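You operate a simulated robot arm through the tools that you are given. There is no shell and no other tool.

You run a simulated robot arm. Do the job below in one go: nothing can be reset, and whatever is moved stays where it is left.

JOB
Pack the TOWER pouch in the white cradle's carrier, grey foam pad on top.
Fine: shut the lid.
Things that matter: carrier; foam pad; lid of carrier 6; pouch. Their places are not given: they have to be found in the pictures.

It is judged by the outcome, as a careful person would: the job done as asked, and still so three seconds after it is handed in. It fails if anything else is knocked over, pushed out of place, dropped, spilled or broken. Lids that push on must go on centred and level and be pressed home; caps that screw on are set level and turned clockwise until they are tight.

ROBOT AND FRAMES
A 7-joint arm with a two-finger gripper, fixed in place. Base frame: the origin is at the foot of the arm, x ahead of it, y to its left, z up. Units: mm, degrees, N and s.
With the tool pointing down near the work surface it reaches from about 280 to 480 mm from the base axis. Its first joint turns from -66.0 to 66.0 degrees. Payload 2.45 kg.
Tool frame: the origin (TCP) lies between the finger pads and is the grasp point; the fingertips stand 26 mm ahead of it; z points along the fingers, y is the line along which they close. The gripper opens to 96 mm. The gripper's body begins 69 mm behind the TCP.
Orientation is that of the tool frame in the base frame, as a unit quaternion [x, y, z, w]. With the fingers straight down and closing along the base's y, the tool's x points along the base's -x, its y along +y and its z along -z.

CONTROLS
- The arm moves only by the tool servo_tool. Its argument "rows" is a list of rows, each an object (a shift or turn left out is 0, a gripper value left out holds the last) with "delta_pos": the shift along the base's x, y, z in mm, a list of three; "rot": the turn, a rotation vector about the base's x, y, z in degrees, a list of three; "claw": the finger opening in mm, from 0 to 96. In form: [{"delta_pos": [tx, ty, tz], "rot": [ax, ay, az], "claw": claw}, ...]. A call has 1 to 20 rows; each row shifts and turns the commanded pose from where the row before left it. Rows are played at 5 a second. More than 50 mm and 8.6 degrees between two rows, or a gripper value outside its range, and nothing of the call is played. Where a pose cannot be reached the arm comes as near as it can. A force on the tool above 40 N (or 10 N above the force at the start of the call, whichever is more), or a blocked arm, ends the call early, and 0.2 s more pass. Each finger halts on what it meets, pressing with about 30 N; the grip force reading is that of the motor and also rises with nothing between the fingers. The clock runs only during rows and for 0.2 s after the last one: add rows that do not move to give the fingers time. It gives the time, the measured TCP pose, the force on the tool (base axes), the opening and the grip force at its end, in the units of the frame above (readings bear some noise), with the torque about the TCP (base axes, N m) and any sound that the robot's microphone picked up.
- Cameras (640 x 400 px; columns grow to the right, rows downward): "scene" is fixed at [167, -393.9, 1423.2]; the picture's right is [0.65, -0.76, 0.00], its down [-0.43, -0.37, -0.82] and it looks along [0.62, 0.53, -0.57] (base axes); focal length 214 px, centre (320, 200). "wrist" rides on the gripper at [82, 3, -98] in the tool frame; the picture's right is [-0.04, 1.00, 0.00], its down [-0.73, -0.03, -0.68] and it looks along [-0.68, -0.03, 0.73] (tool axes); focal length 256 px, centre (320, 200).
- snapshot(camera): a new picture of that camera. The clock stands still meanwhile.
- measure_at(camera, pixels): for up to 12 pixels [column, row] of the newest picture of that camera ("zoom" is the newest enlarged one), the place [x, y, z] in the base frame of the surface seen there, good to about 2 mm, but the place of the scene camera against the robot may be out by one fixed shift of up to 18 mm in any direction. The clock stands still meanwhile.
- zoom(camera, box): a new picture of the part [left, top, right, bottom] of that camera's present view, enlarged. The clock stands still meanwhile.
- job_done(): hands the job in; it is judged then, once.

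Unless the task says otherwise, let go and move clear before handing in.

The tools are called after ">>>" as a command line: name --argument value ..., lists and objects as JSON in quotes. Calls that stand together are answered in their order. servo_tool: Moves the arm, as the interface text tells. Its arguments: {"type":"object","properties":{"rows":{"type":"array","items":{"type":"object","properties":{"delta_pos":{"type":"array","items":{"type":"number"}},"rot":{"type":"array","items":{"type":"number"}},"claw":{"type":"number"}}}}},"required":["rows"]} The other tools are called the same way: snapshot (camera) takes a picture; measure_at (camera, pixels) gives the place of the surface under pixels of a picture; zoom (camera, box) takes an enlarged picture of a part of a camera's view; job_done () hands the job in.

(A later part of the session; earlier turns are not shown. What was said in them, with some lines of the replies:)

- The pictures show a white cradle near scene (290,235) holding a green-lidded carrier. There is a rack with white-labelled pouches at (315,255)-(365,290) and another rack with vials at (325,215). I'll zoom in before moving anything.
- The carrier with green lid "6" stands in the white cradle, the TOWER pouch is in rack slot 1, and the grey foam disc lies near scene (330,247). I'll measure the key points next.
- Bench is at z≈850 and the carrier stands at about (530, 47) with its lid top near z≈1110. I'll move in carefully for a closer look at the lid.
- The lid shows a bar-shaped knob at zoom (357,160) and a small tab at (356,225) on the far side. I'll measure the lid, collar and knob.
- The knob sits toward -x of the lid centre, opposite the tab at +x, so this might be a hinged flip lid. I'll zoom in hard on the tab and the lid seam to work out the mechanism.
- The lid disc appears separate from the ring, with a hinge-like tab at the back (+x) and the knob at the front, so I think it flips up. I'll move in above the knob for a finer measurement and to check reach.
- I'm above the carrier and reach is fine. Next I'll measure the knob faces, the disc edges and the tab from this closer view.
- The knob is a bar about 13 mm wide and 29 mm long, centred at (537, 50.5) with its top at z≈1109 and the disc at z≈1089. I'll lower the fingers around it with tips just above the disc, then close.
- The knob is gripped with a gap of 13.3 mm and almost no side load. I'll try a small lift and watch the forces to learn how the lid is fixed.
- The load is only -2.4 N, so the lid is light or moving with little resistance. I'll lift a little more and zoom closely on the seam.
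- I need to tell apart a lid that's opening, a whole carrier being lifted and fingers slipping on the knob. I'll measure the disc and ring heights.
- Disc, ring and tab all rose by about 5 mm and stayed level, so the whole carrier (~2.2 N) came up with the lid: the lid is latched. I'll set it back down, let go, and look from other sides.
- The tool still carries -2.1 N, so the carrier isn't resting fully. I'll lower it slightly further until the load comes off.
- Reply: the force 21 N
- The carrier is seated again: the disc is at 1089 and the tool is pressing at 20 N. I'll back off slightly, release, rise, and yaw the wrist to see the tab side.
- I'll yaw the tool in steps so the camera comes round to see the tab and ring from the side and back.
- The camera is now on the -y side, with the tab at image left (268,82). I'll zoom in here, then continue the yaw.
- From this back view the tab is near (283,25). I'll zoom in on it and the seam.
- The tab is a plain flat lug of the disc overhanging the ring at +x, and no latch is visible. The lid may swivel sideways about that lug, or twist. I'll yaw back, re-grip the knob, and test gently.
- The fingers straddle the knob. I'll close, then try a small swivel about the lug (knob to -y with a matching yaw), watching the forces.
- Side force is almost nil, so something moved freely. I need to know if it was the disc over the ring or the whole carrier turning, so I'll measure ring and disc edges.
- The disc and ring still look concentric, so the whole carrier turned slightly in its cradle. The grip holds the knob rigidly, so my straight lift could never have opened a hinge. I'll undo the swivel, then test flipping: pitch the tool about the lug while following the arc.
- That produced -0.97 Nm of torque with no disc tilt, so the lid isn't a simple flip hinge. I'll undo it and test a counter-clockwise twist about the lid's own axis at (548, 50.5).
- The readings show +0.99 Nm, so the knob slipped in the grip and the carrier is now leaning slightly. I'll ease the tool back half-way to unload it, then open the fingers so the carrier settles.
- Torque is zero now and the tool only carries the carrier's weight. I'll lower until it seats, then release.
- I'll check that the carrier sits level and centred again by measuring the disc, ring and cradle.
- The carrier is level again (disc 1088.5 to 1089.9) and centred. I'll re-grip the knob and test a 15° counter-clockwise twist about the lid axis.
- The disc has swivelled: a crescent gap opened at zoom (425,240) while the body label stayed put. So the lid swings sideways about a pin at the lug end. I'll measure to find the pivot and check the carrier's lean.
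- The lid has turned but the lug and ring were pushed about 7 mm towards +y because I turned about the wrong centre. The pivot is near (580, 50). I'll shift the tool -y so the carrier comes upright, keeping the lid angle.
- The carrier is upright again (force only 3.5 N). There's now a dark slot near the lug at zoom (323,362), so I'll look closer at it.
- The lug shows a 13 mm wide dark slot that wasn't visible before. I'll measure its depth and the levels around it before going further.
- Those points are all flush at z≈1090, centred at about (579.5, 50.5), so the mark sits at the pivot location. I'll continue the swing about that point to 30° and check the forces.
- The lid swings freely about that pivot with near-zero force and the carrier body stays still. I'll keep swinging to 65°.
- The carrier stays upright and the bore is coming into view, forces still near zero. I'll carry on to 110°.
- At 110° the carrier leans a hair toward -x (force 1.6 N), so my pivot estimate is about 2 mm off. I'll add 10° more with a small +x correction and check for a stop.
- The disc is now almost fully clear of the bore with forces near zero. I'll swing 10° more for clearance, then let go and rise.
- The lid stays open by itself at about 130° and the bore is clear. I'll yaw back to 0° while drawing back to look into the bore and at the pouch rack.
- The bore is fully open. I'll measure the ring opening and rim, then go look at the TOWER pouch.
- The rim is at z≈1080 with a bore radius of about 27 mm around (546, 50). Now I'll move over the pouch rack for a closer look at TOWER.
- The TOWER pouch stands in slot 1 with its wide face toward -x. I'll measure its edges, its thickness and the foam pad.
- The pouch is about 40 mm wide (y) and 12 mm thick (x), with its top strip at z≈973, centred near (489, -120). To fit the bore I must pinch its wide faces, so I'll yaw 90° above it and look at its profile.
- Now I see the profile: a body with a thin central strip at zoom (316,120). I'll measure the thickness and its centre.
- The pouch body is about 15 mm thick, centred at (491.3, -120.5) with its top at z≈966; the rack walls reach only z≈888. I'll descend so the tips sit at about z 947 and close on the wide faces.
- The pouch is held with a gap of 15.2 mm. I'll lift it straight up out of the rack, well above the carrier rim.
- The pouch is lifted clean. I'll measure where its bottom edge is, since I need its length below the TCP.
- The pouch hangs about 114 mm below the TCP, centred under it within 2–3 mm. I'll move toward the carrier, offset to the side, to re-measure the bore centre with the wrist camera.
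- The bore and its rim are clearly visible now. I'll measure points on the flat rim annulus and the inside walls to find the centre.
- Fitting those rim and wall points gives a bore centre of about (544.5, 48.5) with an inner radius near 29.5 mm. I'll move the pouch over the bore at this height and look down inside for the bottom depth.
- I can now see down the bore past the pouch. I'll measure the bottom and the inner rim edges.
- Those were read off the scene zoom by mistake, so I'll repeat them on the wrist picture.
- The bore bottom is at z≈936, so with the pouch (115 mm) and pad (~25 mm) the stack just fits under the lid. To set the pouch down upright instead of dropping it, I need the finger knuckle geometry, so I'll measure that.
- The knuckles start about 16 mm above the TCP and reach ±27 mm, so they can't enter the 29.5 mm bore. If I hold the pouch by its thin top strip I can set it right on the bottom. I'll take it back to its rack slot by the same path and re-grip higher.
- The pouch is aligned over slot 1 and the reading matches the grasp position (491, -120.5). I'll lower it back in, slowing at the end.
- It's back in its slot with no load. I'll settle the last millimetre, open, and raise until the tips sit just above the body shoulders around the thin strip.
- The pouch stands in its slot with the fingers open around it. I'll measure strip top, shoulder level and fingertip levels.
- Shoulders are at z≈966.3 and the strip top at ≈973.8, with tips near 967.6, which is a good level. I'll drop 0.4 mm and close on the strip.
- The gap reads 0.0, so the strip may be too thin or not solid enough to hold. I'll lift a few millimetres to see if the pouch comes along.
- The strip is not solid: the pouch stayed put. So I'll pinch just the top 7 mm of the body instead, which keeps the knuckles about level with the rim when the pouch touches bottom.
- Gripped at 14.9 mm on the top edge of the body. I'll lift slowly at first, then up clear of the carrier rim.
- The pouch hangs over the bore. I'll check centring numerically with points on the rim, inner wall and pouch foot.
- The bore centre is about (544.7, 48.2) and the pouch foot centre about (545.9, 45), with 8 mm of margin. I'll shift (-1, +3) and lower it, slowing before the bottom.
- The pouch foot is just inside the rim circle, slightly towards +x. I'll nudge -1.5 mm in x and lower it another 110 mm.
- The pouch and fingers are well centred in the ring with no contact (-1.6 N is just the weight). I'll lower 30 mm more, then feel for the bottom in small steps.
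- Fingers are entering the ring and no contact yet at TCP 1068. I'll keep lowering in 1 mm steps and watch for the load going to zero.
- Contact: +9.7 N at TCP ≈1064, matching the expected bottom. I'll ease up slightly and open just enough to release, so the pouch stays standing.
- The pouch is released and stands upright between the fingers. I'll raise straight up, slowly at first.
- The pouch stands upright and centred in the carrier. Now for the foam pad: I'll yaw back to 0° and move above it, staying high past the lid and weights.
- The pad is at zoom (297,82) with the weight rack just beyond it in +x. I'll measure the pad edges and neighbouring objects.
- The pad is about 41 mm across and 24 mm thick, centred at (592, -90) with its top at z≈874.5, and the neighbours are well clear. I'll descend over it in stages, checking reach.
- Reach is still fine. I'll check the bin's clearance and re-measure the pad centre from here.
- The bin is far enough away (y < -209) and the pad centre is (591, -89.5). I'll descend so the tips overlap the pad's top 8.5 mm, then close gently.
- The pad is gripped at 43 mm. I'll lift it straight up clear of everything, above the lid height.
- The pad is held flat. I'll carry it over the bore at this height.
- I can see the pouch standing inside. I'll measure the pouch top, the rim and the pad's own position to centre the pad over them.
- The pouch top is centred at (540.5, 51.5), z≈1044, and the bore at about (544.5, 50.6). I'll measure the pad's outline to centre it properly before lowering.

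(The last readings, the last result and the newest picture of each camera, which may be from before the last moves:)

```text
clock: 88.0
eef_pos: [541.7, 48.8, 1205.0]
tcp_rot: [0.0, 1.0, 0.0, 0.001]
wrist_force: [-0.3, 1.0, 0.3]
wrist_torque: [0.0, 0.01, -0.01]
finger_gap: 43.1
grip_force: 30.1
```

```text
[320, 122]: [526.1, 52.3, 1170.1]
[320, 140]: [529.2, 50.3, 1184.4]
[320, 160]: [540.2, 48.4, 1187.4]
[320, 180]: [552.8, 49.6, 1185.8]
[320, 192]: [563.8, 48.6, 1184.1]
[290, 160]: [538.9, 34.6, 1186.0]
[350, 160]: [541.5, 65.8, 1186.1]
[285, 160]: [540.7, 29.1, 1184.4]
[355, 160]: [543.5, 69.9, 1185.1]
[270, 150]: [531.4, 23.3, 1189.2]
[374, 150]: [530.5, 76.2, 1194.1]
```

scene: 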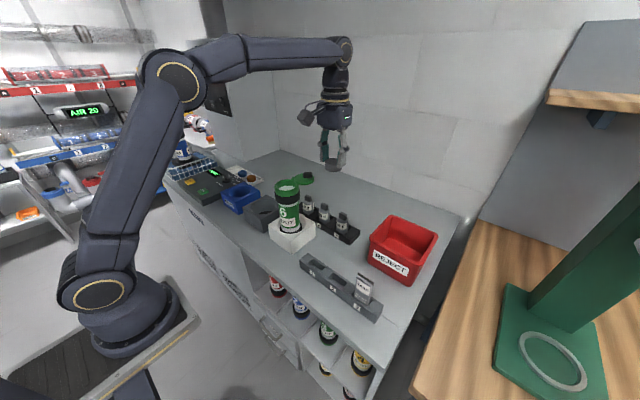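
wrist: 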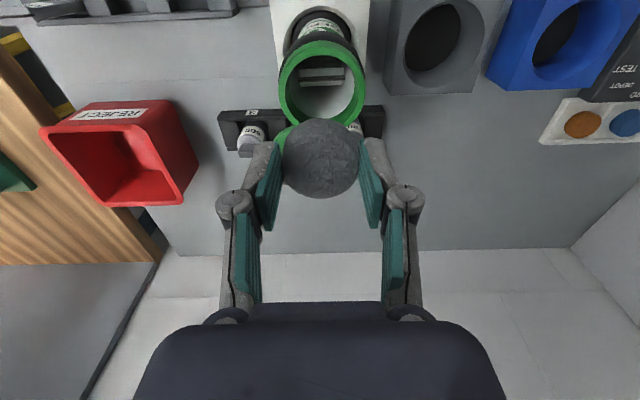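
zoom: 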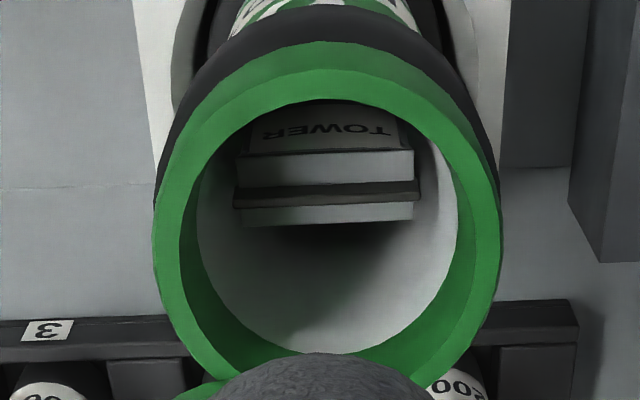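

The pad's centre is near (544, 49.5). I'll nudge it (-1.5, +1.2) and lower it so its bottom enters the bore while the fingertips stay just above the rim.

>>> servo_tool --rows '[{"delta_pos": [-1.5, 1.2, -25]}, {"delta_pos": [0, 0, -25]}, {"delta_pos": [0, 0, -20]}, {"delta_pos": [0, 0, -10]}, {}]'

>>> snapshot --camera "wrist"

>>> zoom --camera "wrist" --box '[250, 60, 390, 220]'

>>> zoom --camera "scene" --box '[260, 140, 320, 200]'

```text
clock: 89.2
eef_pos: [541.4, 51.5, 1121.8]
tcp_rot: [-0.001, 1.0, 0.0, 0.001]
wrist_force: [-0.3, 0.3, 0.0]
wrist_torque: [0.01, 0.0, -0.03]
finger_gap: 43.0
grip_force: 30.1
```

```text
taken
```

wrist: 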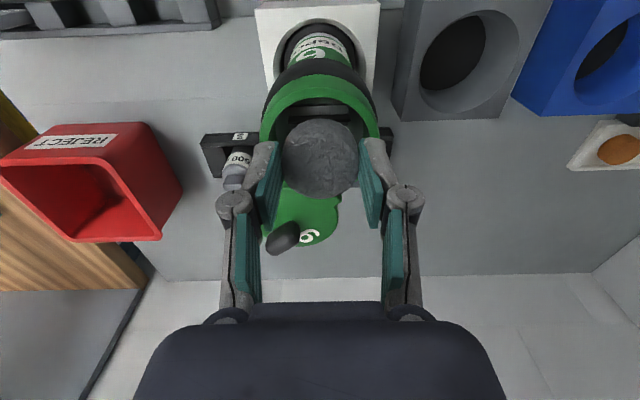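

```text
2.50 times, centred on (320, 140) of wrist
```

zoom: 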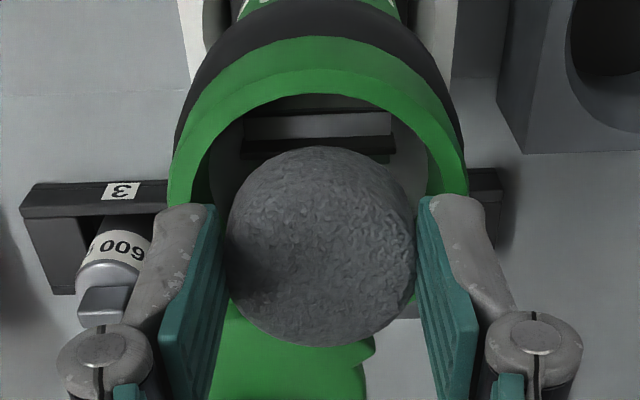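

```text
6.67 times, centred on (290, 170) of scene
```

zoom: 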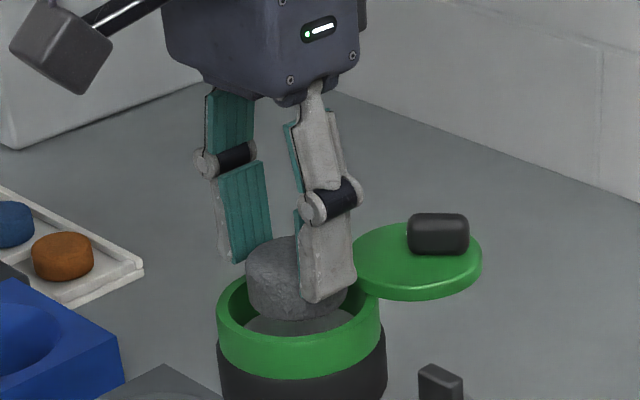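

The pad bottom is near the rim. Before going lower I'll check the -y fingertip's clearance to the open lid disc.

>>> measure_at --camera "wrist" --pixels '[[272, 190], [275, 205], [270, 215], [265, 225], [330, 205], [335, 200], [310, 240], [283, 237], [262, 145], [376, 142], [268, 155], [258, 165]]'

>>> zoom --camera "wrist" --box '[240, 130, 360, 260]'

```text
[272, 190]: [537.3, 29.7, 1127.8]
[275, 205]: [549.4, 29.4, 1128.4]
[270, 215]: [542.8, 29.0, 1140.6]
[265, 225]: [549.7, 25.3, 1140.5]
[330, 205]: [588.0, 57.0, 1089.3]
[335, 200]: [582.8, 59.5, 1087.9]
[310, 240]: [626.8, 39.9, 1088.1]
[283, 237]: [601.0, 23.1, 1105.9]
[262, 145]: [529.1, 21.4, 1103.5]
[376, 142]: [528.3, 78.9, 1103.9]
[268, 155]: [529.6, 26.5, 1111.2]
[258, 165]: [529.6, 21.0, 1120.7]
```

```text
3.08 times, centred on (300, 195) of wrist
```

zoom: 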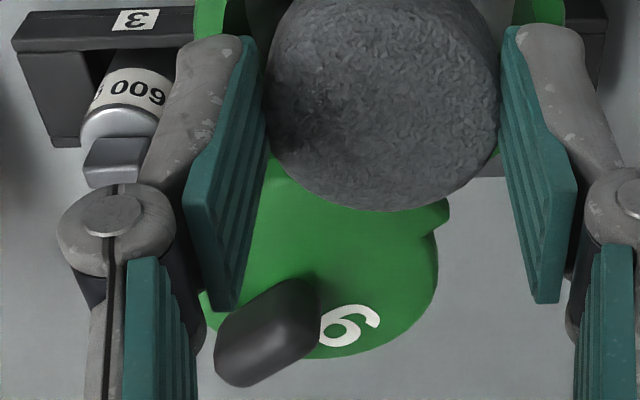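

The disc's nearest edge is about x 569 while the fingers reach only x 554, so there's room. I'll lower the last 13 mm and release.

>>> servo_tool --rows '[{"delta_pos": [0, 0, -7]}, {"delta_pos": [0, 0, -4]}, {"delta_pos": [0, 0, -2]}, {}, {}]'

>>> zoom --camera "scene" --box '[260, 150, 320, 210]'

>>> zoom --camera "wrist" --box '[250, 60, 390, 220]'

```text
clock: 90.4
eef_pos: [540.8, 51.3, 1109.6]
tcp_rot: [0.0, 1.0, 0.0, 0.001]
wrist_force: [0.4, 0.1, -0.9]
wrist_torque: [0.0, 0.02, -0.02]
finger_gap: 43.0
grip_force: 29.8
```

```text
6.67 times, centred on (290, 180) of scene
```

zoom: 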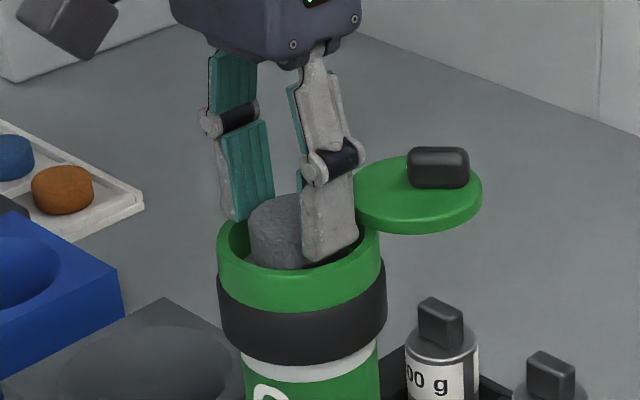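

```text
2.50 times, centred on (320, 140) of wrist
```

zoom: 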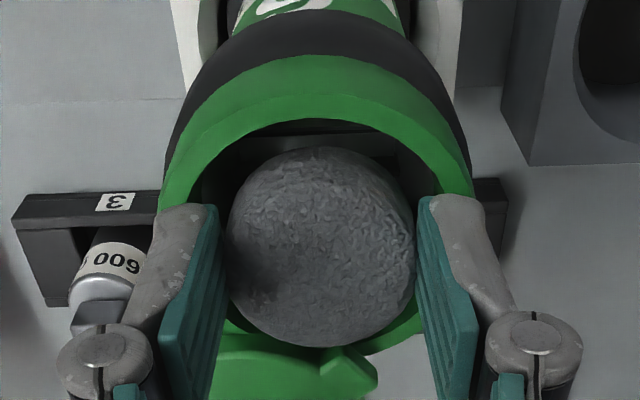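

The pad is in the mouth of the bore, centred. I'll open the fingers to let it settle on the pouch.

>>> servo_tool --rows '[{"claw": 58}, {}, {}, {"delta_pos": [0, 0, 10]}, {"delta_pos": [0, 0, 30]}, {"delta_pos": [0, 0, 40]}, {"delta_pos": [0, 0, 20]}, {}]'

>>> snapshot --camera "wrist"

>>> zoom --camera "wrist" --box '[265, 30, 375, 140]'

>>> zoom --camera "scene" --box '[260, 165, 320, 225]'

```text
clock: 92.2
eef_pos: [542.7, 51.8, 1209.7]
tcp_rot: [-0.001, 1.0, 0.0, 0.002]
wrist_force: [0.3, -0.5, -0.4]
wrist_torque: [0.0, 0.0, 0.07]
finger_gap: 57.9
grip_force: 0.1
```

```text
taken
```

wrist: 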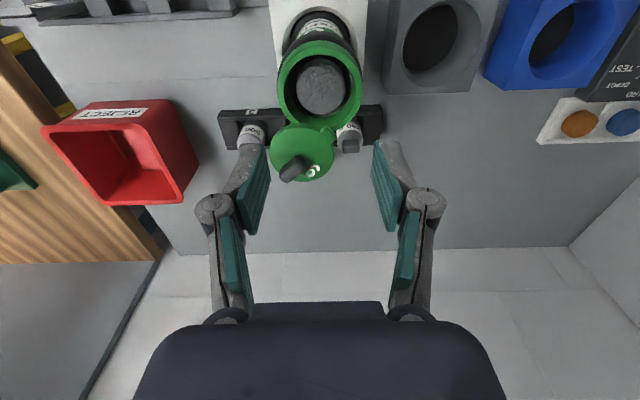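

```text
3.64 times, centred on (320, 85) of wrist
```

zoom: 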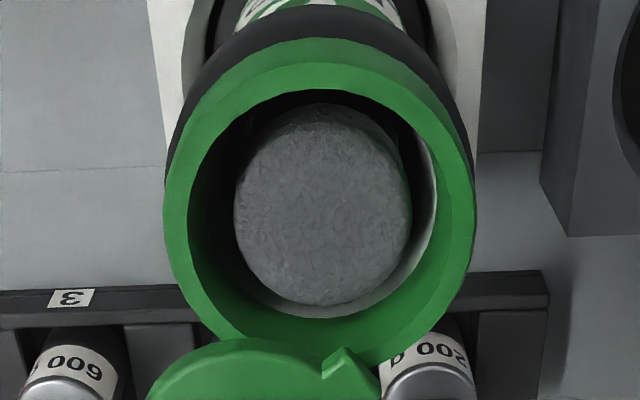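

```text
6.67 times, centred on (290, 195) of scene
```

zoom: 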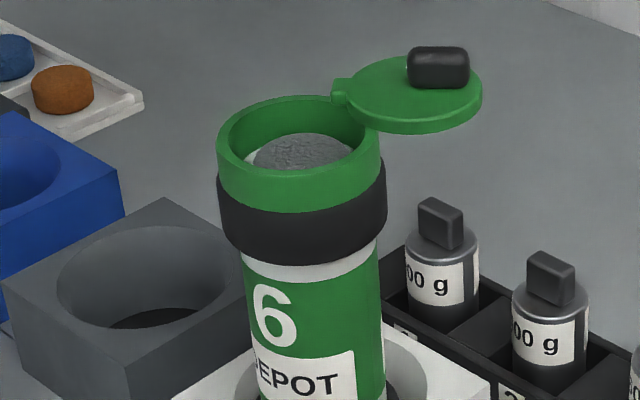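

The pad sits in the bore on the pouch. I'll measure its top for height and tilt.

>>> measure_at --camera "wrist" --pixels '[[321, 62], [321, 70], [321, 80], [321, 90], [321, 105], [302, 85], [310, 85], [332, 85], [340, 85], [347, 85], [280, 85], [361, 85]]'

```text
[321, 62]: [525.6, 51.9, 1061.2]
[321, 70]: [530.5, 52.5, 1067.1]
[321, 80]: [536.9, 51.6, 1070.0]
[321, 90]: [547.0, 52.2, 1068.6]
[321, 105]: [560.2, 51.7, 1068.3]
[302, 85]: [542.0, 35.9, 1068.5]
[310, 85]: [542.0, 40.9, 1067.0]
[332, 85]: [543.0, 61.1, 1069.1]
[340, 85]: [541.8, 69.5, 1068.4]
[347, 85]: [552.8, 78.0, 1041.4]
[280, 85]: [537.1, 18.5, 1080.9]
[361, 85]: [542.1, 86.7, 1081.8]
```

The pad lies level at z≈1068.5, 12 mm below the rim at 1081, so the lid can pass freely. Now I'll close the lid: first measure the knob where it stands.

>>> zoom --camera "wrist" --box '[255, 115, 355, 195]'

>>> measure_at --camera "zoom" --pixels '[[225, 265], [200, 290], [260, 240], [275, 235], [215, 245], [245, 275], [340, 100], [150, 200], [340, 300], [300, 180], [410, 110], [380, 290]]'

```text
5.00 times, centred on (305, 155) of wrist
```

zoom: 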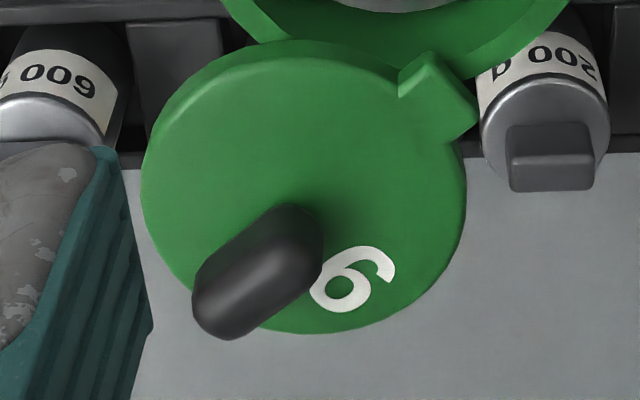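

```text
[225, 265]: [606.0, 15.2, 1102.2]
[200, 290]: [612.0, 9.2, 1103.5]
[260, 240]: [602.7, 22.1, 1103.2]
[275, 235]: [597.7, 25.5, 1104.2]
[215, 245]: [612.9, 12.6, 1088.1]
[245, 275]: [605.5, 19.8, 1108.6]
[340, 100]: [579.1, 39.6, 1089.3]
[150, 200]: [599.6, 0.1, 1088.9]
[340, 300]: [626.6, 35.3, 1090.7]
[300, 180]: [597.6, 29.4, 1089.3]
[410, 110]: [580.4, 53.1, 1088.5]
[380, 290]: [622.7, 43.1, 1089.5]
```

The knob is where I left it, centred near (607, 19.5) at 130°. I'll yaw to 130° while moving above it, at safe height.

>>> servo_tool --rows '[{"delta_pos": [4, -2, 0], "rot": [0, 0, 8.5], "claw": 48}, {"delta_pos": [4, -2, 0], "rot": [0, 0, 8.5]}, {"delta_pos": [4, -2, 0], "rot": [0, 0, 8.5]}, {"delta_pos": [4, -2, 0], "rot": [0, 0, 8.5]}, {"delta_pos": [4, -2, 0], "rot": [0, 0, 8.5]}, {"delta_pos": [4, -2, 0], "rot": [0, 0, 8.5]}, {"delta_pos": [4, -2, 0], "rot": [0, 0, 8.5]}, {"delta_pos": [4, -2, 0], "rot": [0, 0, 8.5]}, {"delta_pos": [4, -2, 0], "rot": [0, 0, 8.5]}, {"delta_pos": [4, -2, 0], "rot": [0, 0, 8.5]}, {"delta_pos": [4, -2, 0], "rot": [0, 0, 8.5]}, {"delta_pos": [4, -2, 0], "rot": [0, 0, 8.5]}, {"delta_pos": [4, -2, 0], "rot": [0, 0, 8.5]}, {"delta_pos": [4, -2, 0], "rot": [0, 0, 8.5]}, {"delta_pos": [5, -2, 0], "rot": [0, 0, 8.5]}, {"delta_pos": [5, -2, 0], "rot": [0, 0, 2.5]}, {}]'

>>> snapshot --camera "wrist"

>>> zoom --camera "wrist" --box '[260, 40, 380, 160]'

```text
clock: 95.8
eef_pos: [607.3, 19.5, 1208.1]
tcp_rot: [0.907, -0.422, -0.002, -0.001]
wrist_force: [-0.3, -0.7, -0.4]
wrist_torque: [-0.02, -0.01, 0.0]
finger_gap: 48.0
grip_force: 0.1
```

```text
taken
```

wrist: 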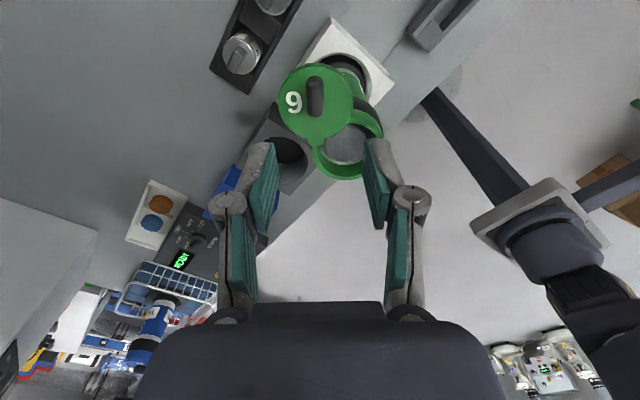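

```text
3.33 times, centred on (320, 100) of wrist
```

zoom: 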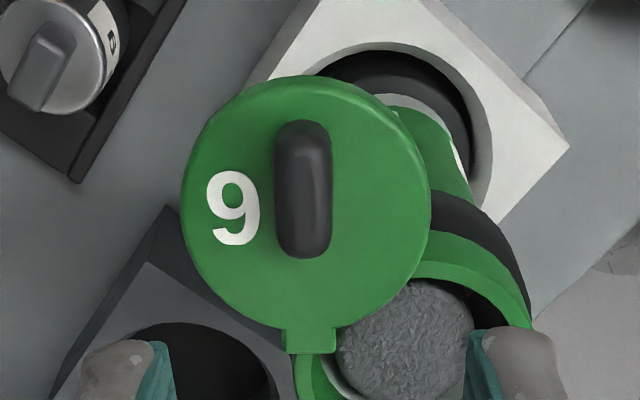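

The yaw matches the knob bar, which shows at zoom (303,190), slightly left of the tool axis. I'll measure it to correct the offset.

>>> measure_at --camera "zoom" --pixels '[[303, 130], [303, 160], [303, 190], [303, 220], [303, 250], [280, 190], [327, 190], [278, 170], [329, 170], [310, 345], [200, 200], [420, 200]]'

```text
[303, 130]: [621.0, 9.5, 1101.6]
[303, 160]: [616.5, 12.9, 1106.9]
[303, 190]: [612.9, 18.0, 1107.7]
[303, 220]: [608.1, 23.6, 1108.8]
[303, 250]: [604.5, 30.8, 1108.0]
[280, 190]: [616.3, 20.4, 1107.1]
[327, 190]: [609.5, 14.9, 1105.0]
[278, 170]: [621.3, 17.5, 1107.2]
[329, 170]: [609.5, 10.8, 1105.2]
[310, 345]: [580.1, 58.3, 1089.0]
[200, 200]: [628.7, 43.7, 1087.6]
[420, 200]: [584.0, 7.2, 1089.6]
```

The knob centre is about (611.5, 19.5), so I'll shift about +3.5 mm in x, descend around it to the same grip height as before, and close.

>>> servo_tool --rows '[{"delta_pos": [3.5, 0.5, -30]}, {"delta_pos": [0, 0, -30]}, {"delta_pos": [0, 0, -20]}, {"delta_pos": [0, 0, -7]}, {}]'

>>> snapshot --camera "wrist"

>>> zoom --camera "wrist" --box '[250, 80, 390, 220]'

```text
clock: 97.0
eef_pos: [609.9, 18.0, 1121.7]
tcp_rot: [0.906, -0.423, -0.002, -0.002]
wrist_force: [0.0, -0.4, 0.3]
wrist_torque: [0.0, -0.01, -0.04]
finger_gap: 47.9
grip_force: 0.1
```

```text
taken
```

wrist: 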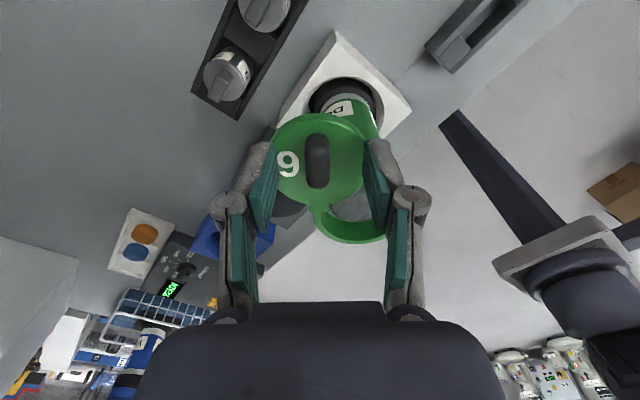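

```text
2.86 times, centred on (320, 150) of wrist
```

zoom: 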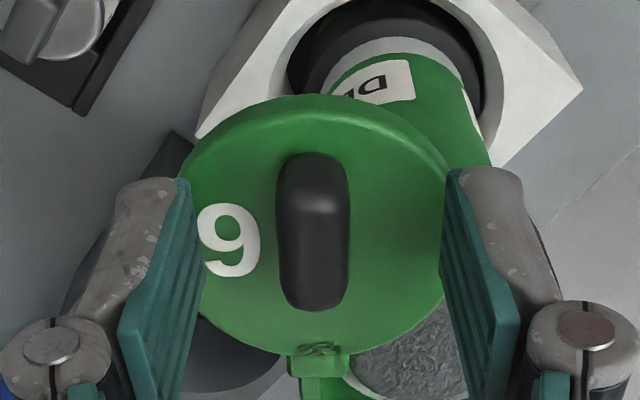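

The fingers straddle the knob well. I'll close on it and check that the forces stay small.

>>> servo_tool --rows '[{"claw": 30}, {"claw": 18}, {"claw": 5}, {}, {}, {}]'

>>> zoom --camera "wrist" --box '[240, 60, 400, 240]'

>>> zoom --camera "scene" --box '[255, 160, 325, 250]'

```text
clock: 98.4
eef_pos: [609.3, 18.9, 1122.0]
tcp_rot: [0.906, -0.423, -0.001, -0.001]
wrist_force: [1.7, 0.9, 4.3]
wrist_torque: [0.13, -0.03, -0.08]
finger_gap: 13.3
grip_force: 30.2
```

```text
2.22 times, centred on (320, 150) of wrist
```

zoom: 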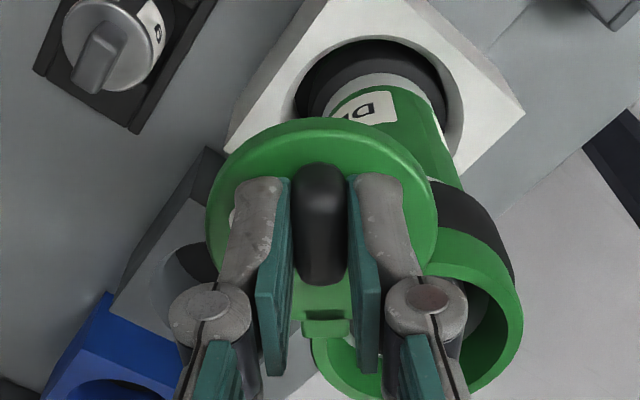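

```text
4.44 times, centred on (290, 205) of scene
```

zoom: 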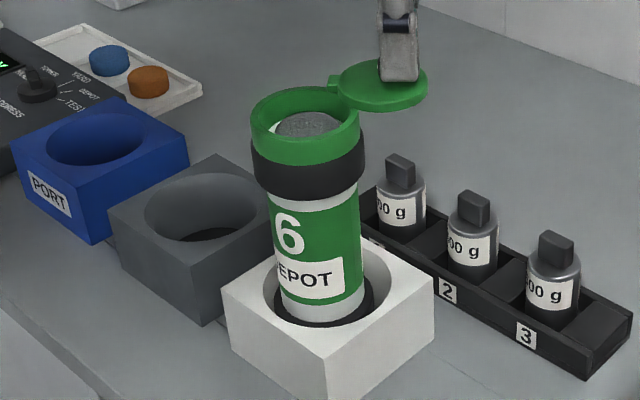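

The knob is gripped with small forces. I'll swing the lid back, 130° to 90° first, following the arc about (582, 52).

>>> servo_tool --rows '[{"delta_pos": [-3.02, -2.32, 0.1], "rot": [0, 0, -5]}, {"delta_pos": [-3.22, -2.05, 0], "rot": [0, 0, -5]}, {"delta_pos": [-3.38, -1.76, 0], "rot": [0, 0, -5]}, {"delta_pos": [-3.52, -1.45, 0], "rot": [0, 0, -5]}, {"delta_pos": [-3.64, -1.15, 0], "rot": [0, 0, -5]}, {"delta_pos": [-3.72, -0.83, 0], "rot": [0, 0, -5]}, {"delta_pos": [-3.78, -0.49, 0], "rot": [0, 0, -5]}, {"delta_pos": [-3.81, -0.17, 0], "rot": [0, 0, -5]}, {}]'

>>> zoom --camera "scene" --box '[255, 160, 325, 250]'

>>> zoom --camera "wrist" --box '[240, 20, 400, 220]'

```text
clock: 100.4
eef_pos: [582.3, 9.9, 1120.6]
tcp_rot: [0.707, -0.707, 0.0, 0.0]
wrist_force: [0.5, -1.8, 6.5]
wrist_torque: [-0.41, -0.02, 0.01]
finger_gap: 13.4
grip_force: 29.9
```

```text
4.44 times, centred on (290, 205) of scene
```

zoom: 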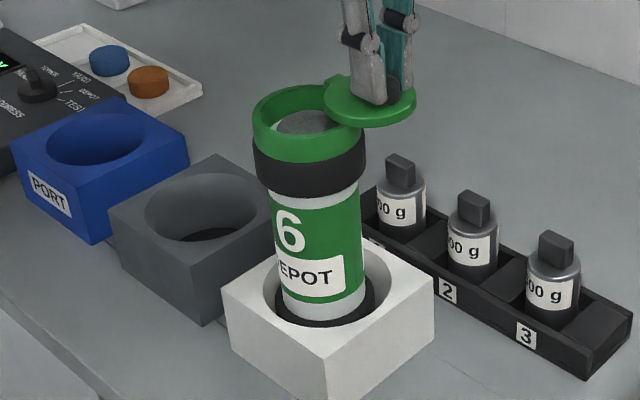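

```text
2.00 times, centred on (320, 120) of wrist
```

zoom: 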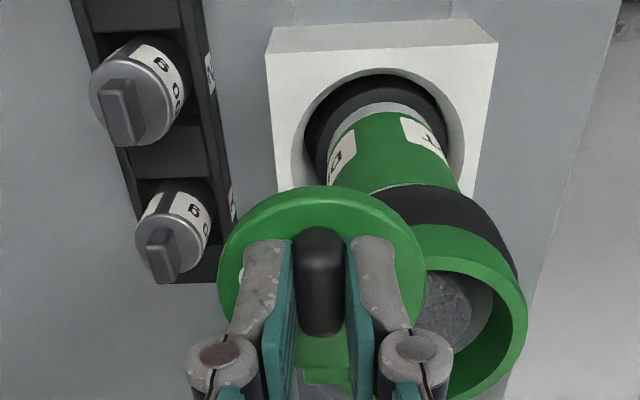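

The lid is following. There's a slight downward press (6.5 N), so I'll raise 0.4 mm and continue to 45°.

>>> servo_tool --rows '[{"delta_pos": [0, 0.5, 0.4]}, {"delta_pos": [-3.81, 0.17, 0], "rot": [0, 0, -5]}, {"delta_pos": [-3.78, 0.49, 0], "rot": [0, 0, -5]}, {"delta_pos": [-3.72, 0.83, 0], "rot": [0, 0, -5]}, {"delta_pos": [-3.64, 1.15, 0], "rot": [0, 0, -5]}, {"delta_pos": [-3.52, 1.45, 0], "rot": [0, 0, -5]}, {"delta_pos": [-3.38, 1.76, 0], "rot": [0, 0, -5]}, {"delta_pos": [-3.22, 2.05, 0], "rot": [0, 0, -5]}, {"delta_pos": [-3.02, 2.32, 0], "rot": [0, 0, -5]}, {"delta_pos": [-2.81, 2.58, 0], "rot": [0, 0, -5]}, {}]'

>>> zoom --camera "scene" --box '[255, 160, 325, 250]'

>>> zoom --camera "wrist" --box '[240, 20, 400, 220]'

```text
clock: 102.8
eef_pos: [550.8, 22.2, 1122.2]
tcp_rot: [-0.384, 0.923, 0.0, 0.001]
wrist_force: [0.2, 0.4, -0.5]
wrist_torque: [-0.07, 0.02, 0.01]
finger_gap: 13.1
grip_force: 29.4
```

```text
4.44 times, centred on (290, 205) of scene
```

zoom: 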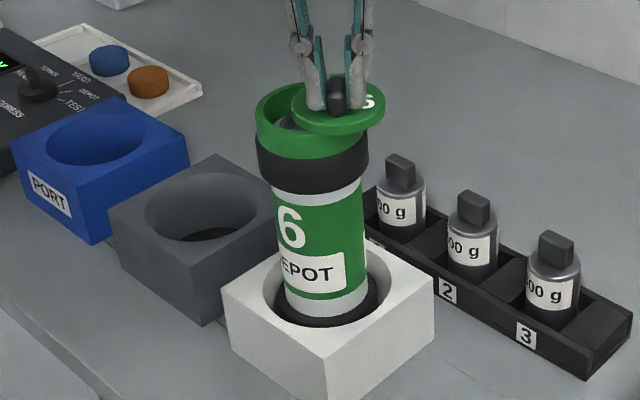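

```text
2.00 times, centred on (320, 120) of wrist
```

zoom: 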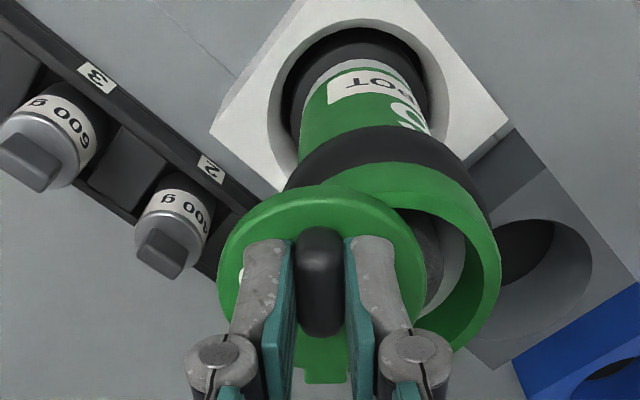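

Forces are near zero and the carrier is upright. I'll continue to 10°.

>>> servo_tool --rows '[{"delta_pos": [-2.58, 2.81, 0], "rot": [0, 0, -5]}, {"delta_pos": [-2.32, 3.02, 0], "rot": [0, 0, -5]}, {"delta_pos": [-2.05, 3.22, 0], "rot": [0, 0, -5]}, {"delta_pos": [-1.76, 3.38, 0], "rot": [0, 0, -5]}, {"delta_pos": [-1.45, 3.52, 0], "rot": [0, 0, -5]}, {"delta_pos": [-1.15, 3.64, 0], "rot": [0, 0, -5]}, {"delta_pos": [-0.83, 3.72, 0], "rot": [0, 0, -5]}, {}]'

>>> zoom --camera "scene" --box '[255, 160, 325, 250]'

>>> zoom --camera "wrist" --box '[240, 20, 400, 220]'

```text
clock: 104.6
eef_pos: [539.4, 46.1, 1123.7]
tcp_rot: [-0.087, 0.996, -0.001, 0.0]
wrist_force: [-1.4, -0.3, 0.1]
wrist_torque: [0.05, 0.07, -0.02]
finger_gap: 13.1
grip_force: 30.1
```

```text
4.44 times, centred on (290, 205) of scene
```

zoom: 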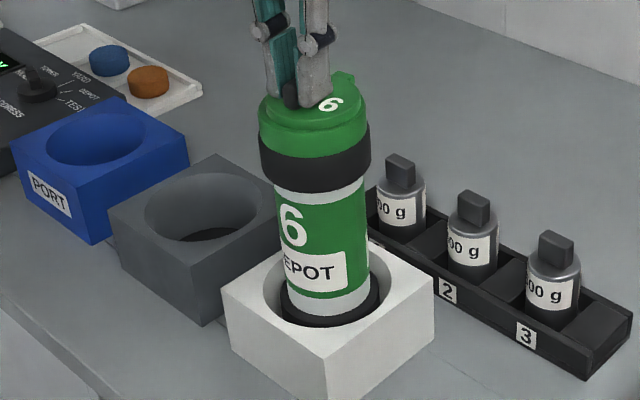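

```text
2.00 times, centred on (320, 120) of wrist
```

zoom: 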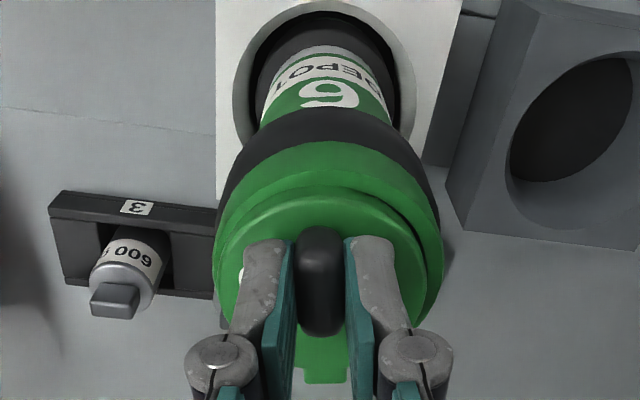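

At 10° only a thin crescent remains at zoom (425,235). I'll go on to 0° and listen for a click or a stop.

>>> servo_tool --rows '[{"delta_pos": [-0.25, 1.87, 0], "rot": [0, 0, -2.5]}, {"delta_pos": [-0.24, 1.91, 0], "rot": [0, 0, -2.5]}, {"delta_pos": [-0.1, 1.9, 0], "rot": [0, 0, -2.5]}, {"delta_pos": [-0.07, 1.91, 0], "rot": [0, 0, -2.5]}, {}]'

>>> zoom --camera "scene" --box '[268, 165, 312, 220]'

>>> zoom --camera "wrist" --box '[240, 20, 400, 220]'

```text
clock: 105.8
eef_pos: [538.8, 52.6, 1122.2]
tcp_rot: [0.001, 1.0, 0.0, 0.001]
wrist_force: [-0.4, 0.5, -0.5]
wrist_torque: [0.04, 0.04, 0.01]
finger_gap: 13.6
grip_force: 30.3
```

```text
7.27 times, centred on (290, 192) of scene
```

zoom: 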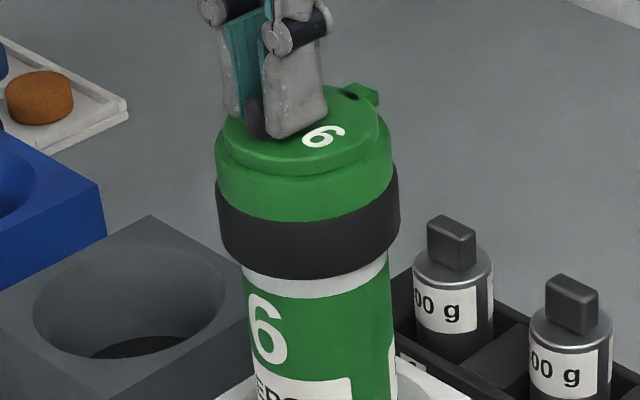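

```text
2.00 times, centred on (320, 120) of wrist
```

zoom: 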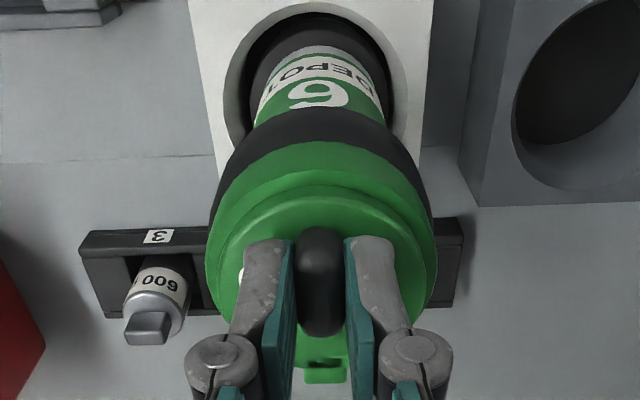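

The disc now looks concentric with the ring and the forces are near zero. I'll let go, rise, and inspect alignment against the starting picture.

>>> servo_tool --rows '[{"claw": 25}, {"claw": 50}, {}, {"delta_pos": [0, 0, 30]}, {"delta_pos": [0, 0, 38]}, {}]'

>>> snapshot --camera "wrist"

>>> zoom --camera "wrist" --box '[250, 60, 410, 180]'

>>> zoom --camera "scene" --box '[272, 172, 304, 192]'

```text
clock: 107.2
eef_pos: [538.9, 55.3, 1188.9]
tcp_rot: [-0.001, 1.0, 0.0, 0.001]
wrist_force: [-0.6, -0.9, -0.7]
wrist_torque: [0.0, -0.01, -0.02]
finger_gap: 50.2
grip_force: 0.0
```

```text
taken
```

wrist: 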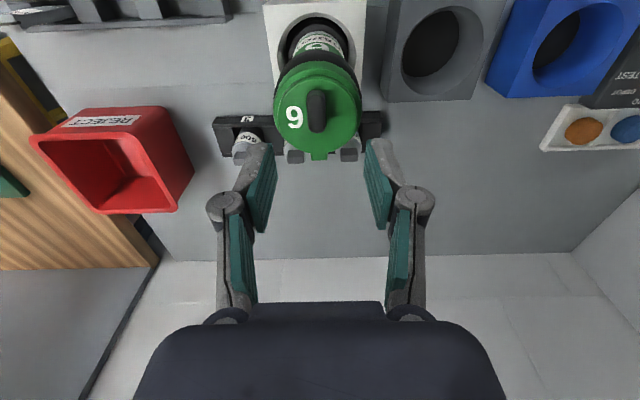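

```text
3.33 times, centred on (330, 120) of wrist
```

zoom: 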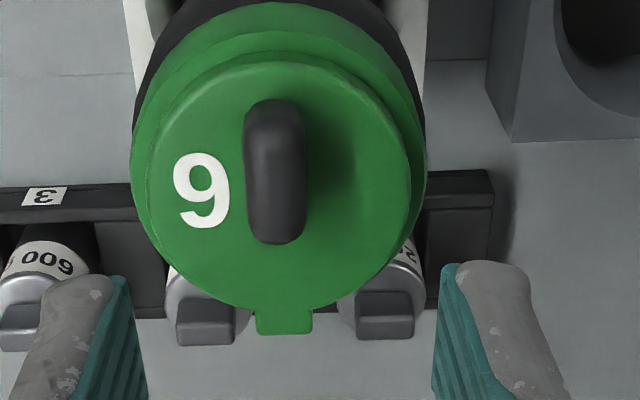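

```text
16.00 times, centred on (288, 182) of scene
```

zoom: 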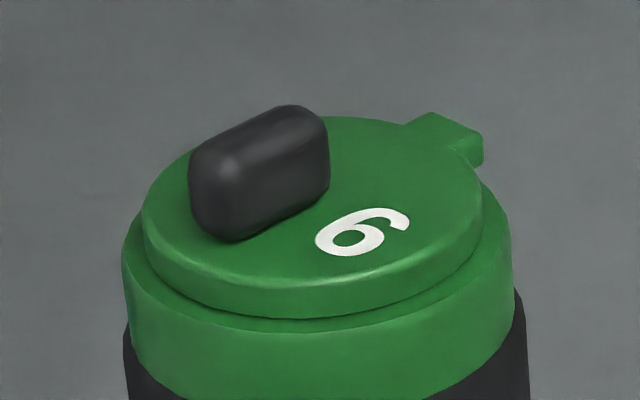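

Horizontally it matches the starting picture almost exactly. I'll measure the disc, ring and knob heights to verify it's level and fully seated.

>>> zoom --camera "wrist" --box '[250, 60, 410, 180]'

>>> measure_at --camera "zoom" --pixels '[[275, 70], [275, 85], [285, 300], [285, 325], [165, 180], [395, 180], [275, 170], [142, 150], [418, 150], [275, 30], [200, 250], [360, 250]]'

```text
3.33 times, centred on (330, 120) of wrist
```

zoom: 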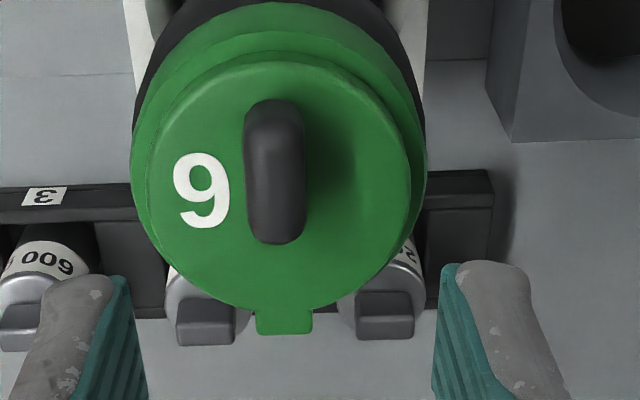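

```text
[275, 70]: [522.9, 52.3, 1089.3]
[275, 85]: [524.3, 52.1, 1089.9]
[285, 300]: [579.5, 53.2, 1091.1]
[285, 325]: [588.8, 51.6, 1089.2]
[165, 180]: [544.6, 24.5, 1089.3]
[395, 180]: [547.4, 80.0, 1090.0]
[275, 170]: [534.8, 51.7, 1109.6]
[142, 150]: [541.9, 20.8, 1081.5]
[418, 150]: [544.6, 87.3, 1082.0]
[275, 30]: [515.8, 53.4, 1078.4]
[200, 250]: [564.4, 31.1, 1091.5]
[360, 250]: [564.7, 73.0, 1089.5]
```

Everything reads within 1–2 mm of the start. I'll compare the carrier's seat in the cradle with the initial picture using the same zoom box.

>>> zoom --camera "scene" --box '[268, 170, 312, 250]'

>>> zoom --camera "scene" --box '[262, 205, 318, 255]'

>>> zoom --camera "wrist" --box '[250, 0, 390, 100]'

```text
5.00 times, centred on (290, 210) of scene
```

zoom: 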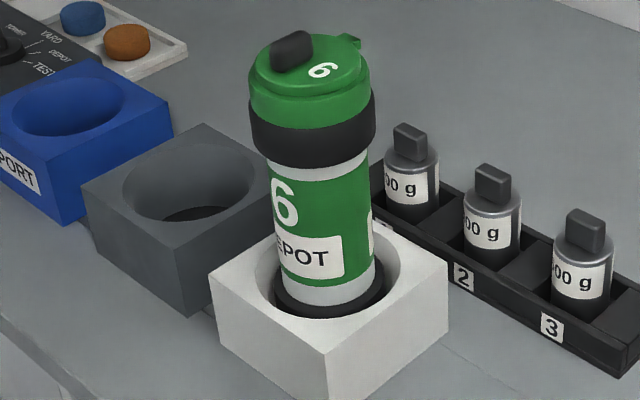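

```text
8.00 times, centred on (290, 230) of scene
```

zoom: 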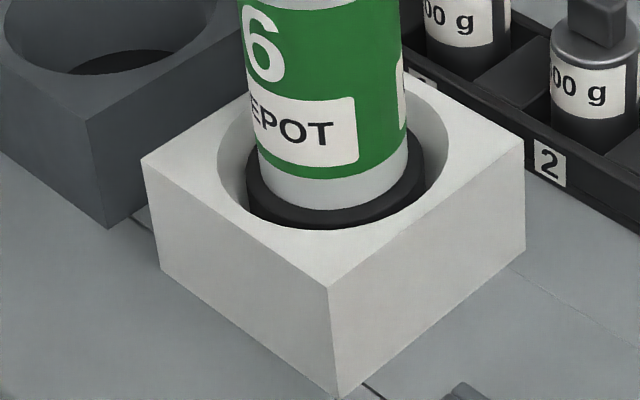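

```text
4.00 times, centred on (320, 50) of wrist
```

zoom: 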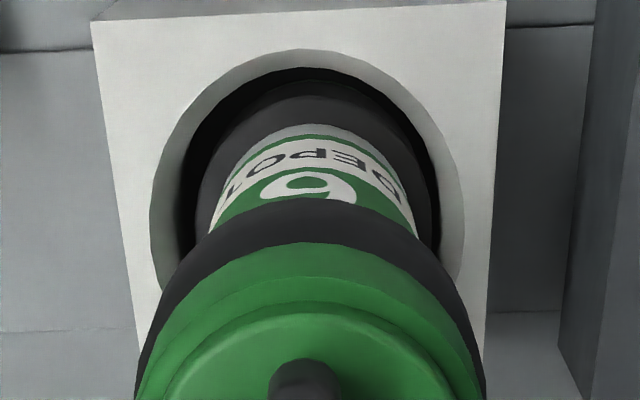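

The base looks seated just as at the start, though the top may lean a couple of millimetres toward +y. I'll measure body edges at different heights to quantify it.

>>> measure_at --camera "zoom" --pixels '[[222, 205], [410, 200], [240, 170], [385, 165], [315, 135], [205, 180], [435, 185], [160, 250], [460, 245], [172, 300], [452, 300], [315, 215]]'

>>> measure_at --camera "wrist" --pixels '[[265, 5], [365, 5], [275, 60], [360, 60], [278, 95], [357, 95], [283, 70], [352, 70]]'

```text
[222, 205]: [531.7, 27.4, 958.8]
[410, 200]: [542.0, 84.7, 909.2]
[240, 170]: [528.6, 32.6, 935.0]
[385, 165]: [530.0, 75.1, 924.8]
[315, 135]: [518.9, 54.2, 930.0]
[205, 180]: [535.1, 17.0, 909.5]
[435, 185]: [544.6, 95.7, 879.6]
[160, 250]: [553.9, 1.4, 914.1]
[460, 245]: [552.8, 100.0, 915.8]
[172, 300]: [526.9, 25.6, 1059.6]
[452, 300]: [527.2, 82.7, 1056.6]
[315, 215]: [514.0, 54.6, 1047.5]
```

```text
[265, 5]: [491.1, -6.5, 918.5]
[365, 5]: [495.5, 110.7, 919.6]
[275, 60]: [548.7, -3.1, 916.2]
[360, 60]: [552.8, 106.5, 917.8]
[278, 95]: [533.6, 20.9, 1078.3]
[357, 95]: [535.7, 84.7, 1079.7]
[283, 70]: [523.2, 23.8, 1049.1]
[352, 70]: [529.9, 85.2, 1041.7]
```

The carrier stands vertical within about 1–2 mm of the cradle centre. The disc is concentric with the ring to within 0.3 mm, as at the start. I'll move the arm clear and take final pictures.

>>> servo_tool --rows '[{"delta_pos": [0, 0, 40]}, {"delta_pos": [-25, -15, 35]}, {"delta_pos": [-35, -20, 25]}, {"delta_pos": [-35, -20, 20]}, {"delta_pos": [-35, -20, 20]}, {"claw": 96}, {}, {}]'

>>> snapshot --camera "scene"

>>> snapshot --camera "wrist"

>>> zoom --camera "scene" --box '[272, 172, 304, 192]'

>>> zoom --camera "scene" --box '[240, 160, 400, 320]'

```text
clock: 109.0
eef_pos: [414.4, -19.2, 1329.7]
tcp_rot: [-0.001, 1.0, 0.0, 0.001]
wrist_force: [-0.7, 0.2, -0.9]
wrist_torque: [0.01, 0.02, -0.01]
finger_gap: 95.7
grip_force: 0.0
```

```text
taken
```

scene: 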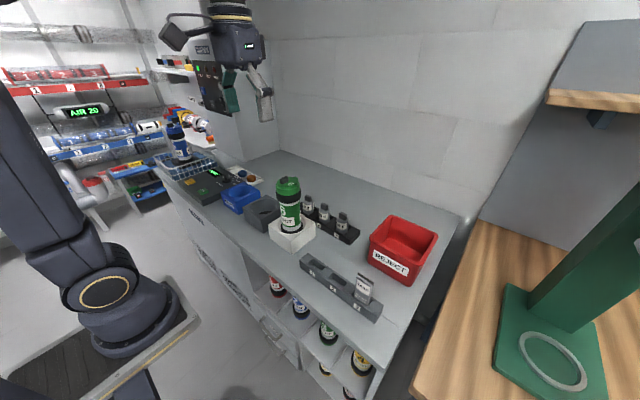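

```text
taken
```

wrist: 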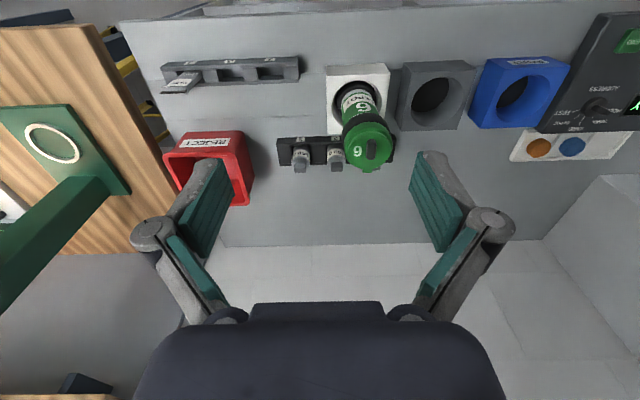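

```text
16.00 times, centred on (288, 182) of scene
```

zoom: 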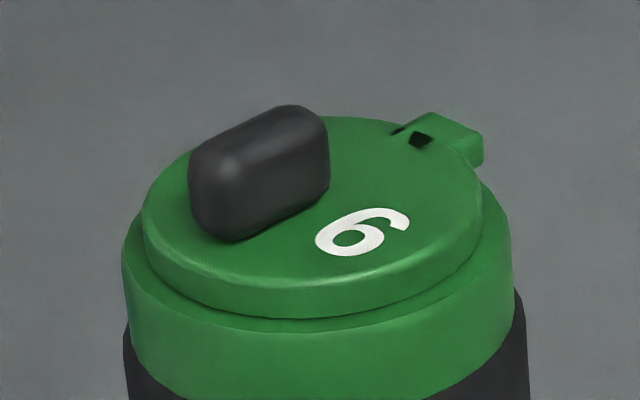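

```text
2.50 times, centred on (320, 240) of scene
```

zoom: 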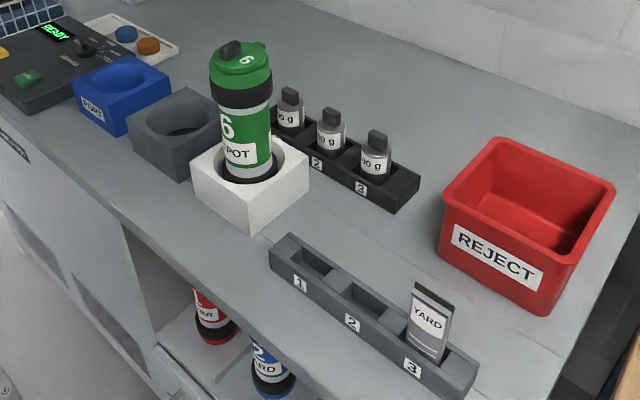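

The surroundings are unchanged, the pad and the TOWER pouch have gone from their places, and lid 6 is on. I'll do one last numeric check of lid height and level from here.

>>> measure_at --camera "wrist" --pixels '[[367, 130], [355, 150], [385, 150], [367, 164], [372, 150], [350, 145], [390, 140], [345, 75], [380, 75], [367, 170], [360, 158], [380, 158]]'

>>> zoom --camera "wrist" --box '[320, 60, 410, 180]'

```text
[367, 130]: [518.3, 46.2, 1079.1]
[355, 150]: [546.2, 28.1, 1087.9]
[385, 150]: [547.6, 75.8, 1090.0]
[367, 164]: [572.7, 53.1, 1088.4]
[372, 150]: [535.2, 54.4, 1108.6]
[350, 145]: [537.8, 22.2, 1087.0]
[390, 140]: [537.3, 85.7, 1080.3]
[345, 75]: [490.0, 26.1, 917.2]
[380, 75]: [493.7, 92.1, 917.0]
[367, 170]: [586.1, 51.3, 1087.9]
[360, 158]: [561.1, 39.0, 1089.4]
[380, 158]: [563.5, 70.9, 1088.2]
```

```text
3.33 times, centred on (365, 120) of wrist
```

zoom: 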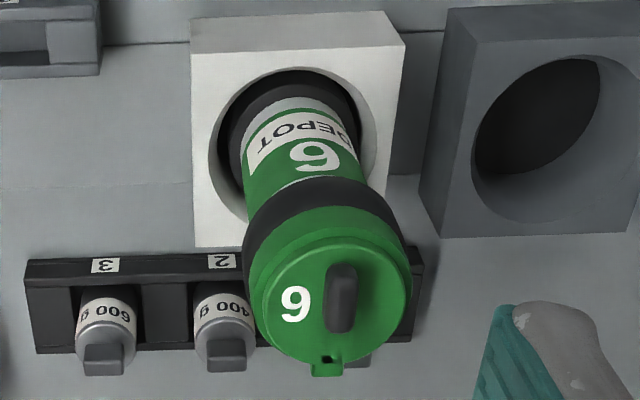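

The lid sits level at z≈1088.4, the same as at the start, concentric with its ring, and the carrier is upright in the white cradle. The pad lay flat at z≈1068 on the upright TOWER pouch before closing, nothing else has moved, and the arm is clear. I'm handing the job in.

>>> job_done

```text
The job is handed in.
```

The TOWER pouch is packed in carrier 6 in the white cradle, with the grey foam pad lying flat on top of it. The lid is swung shut. I handed the job in.

- **Lid:** it turned out to swivel sideways about a lug at the back. It now sits level and centred on its ring, at the same height as when I started. I heard no click when it closed, so I judged it shut by position.
- **Carrier:** while working out how the lid opened, I lifted the carrier about 5 mm in its cradle. I also tilted it slightly, then set it back. It now stands upright, within about 2 mm of where it began.
- **Pouch:** I put the TOWER pouch back in its rack slot once to grip it higher, so I could set it on the bottom of the carrier rather than drop it. The pad I let fall about 20 mm onto the pouch.
- **Surroundings:** the YARD pouch, the weights, the bin and the other cradles look undisturbed in the final picture, and the arm is clear.
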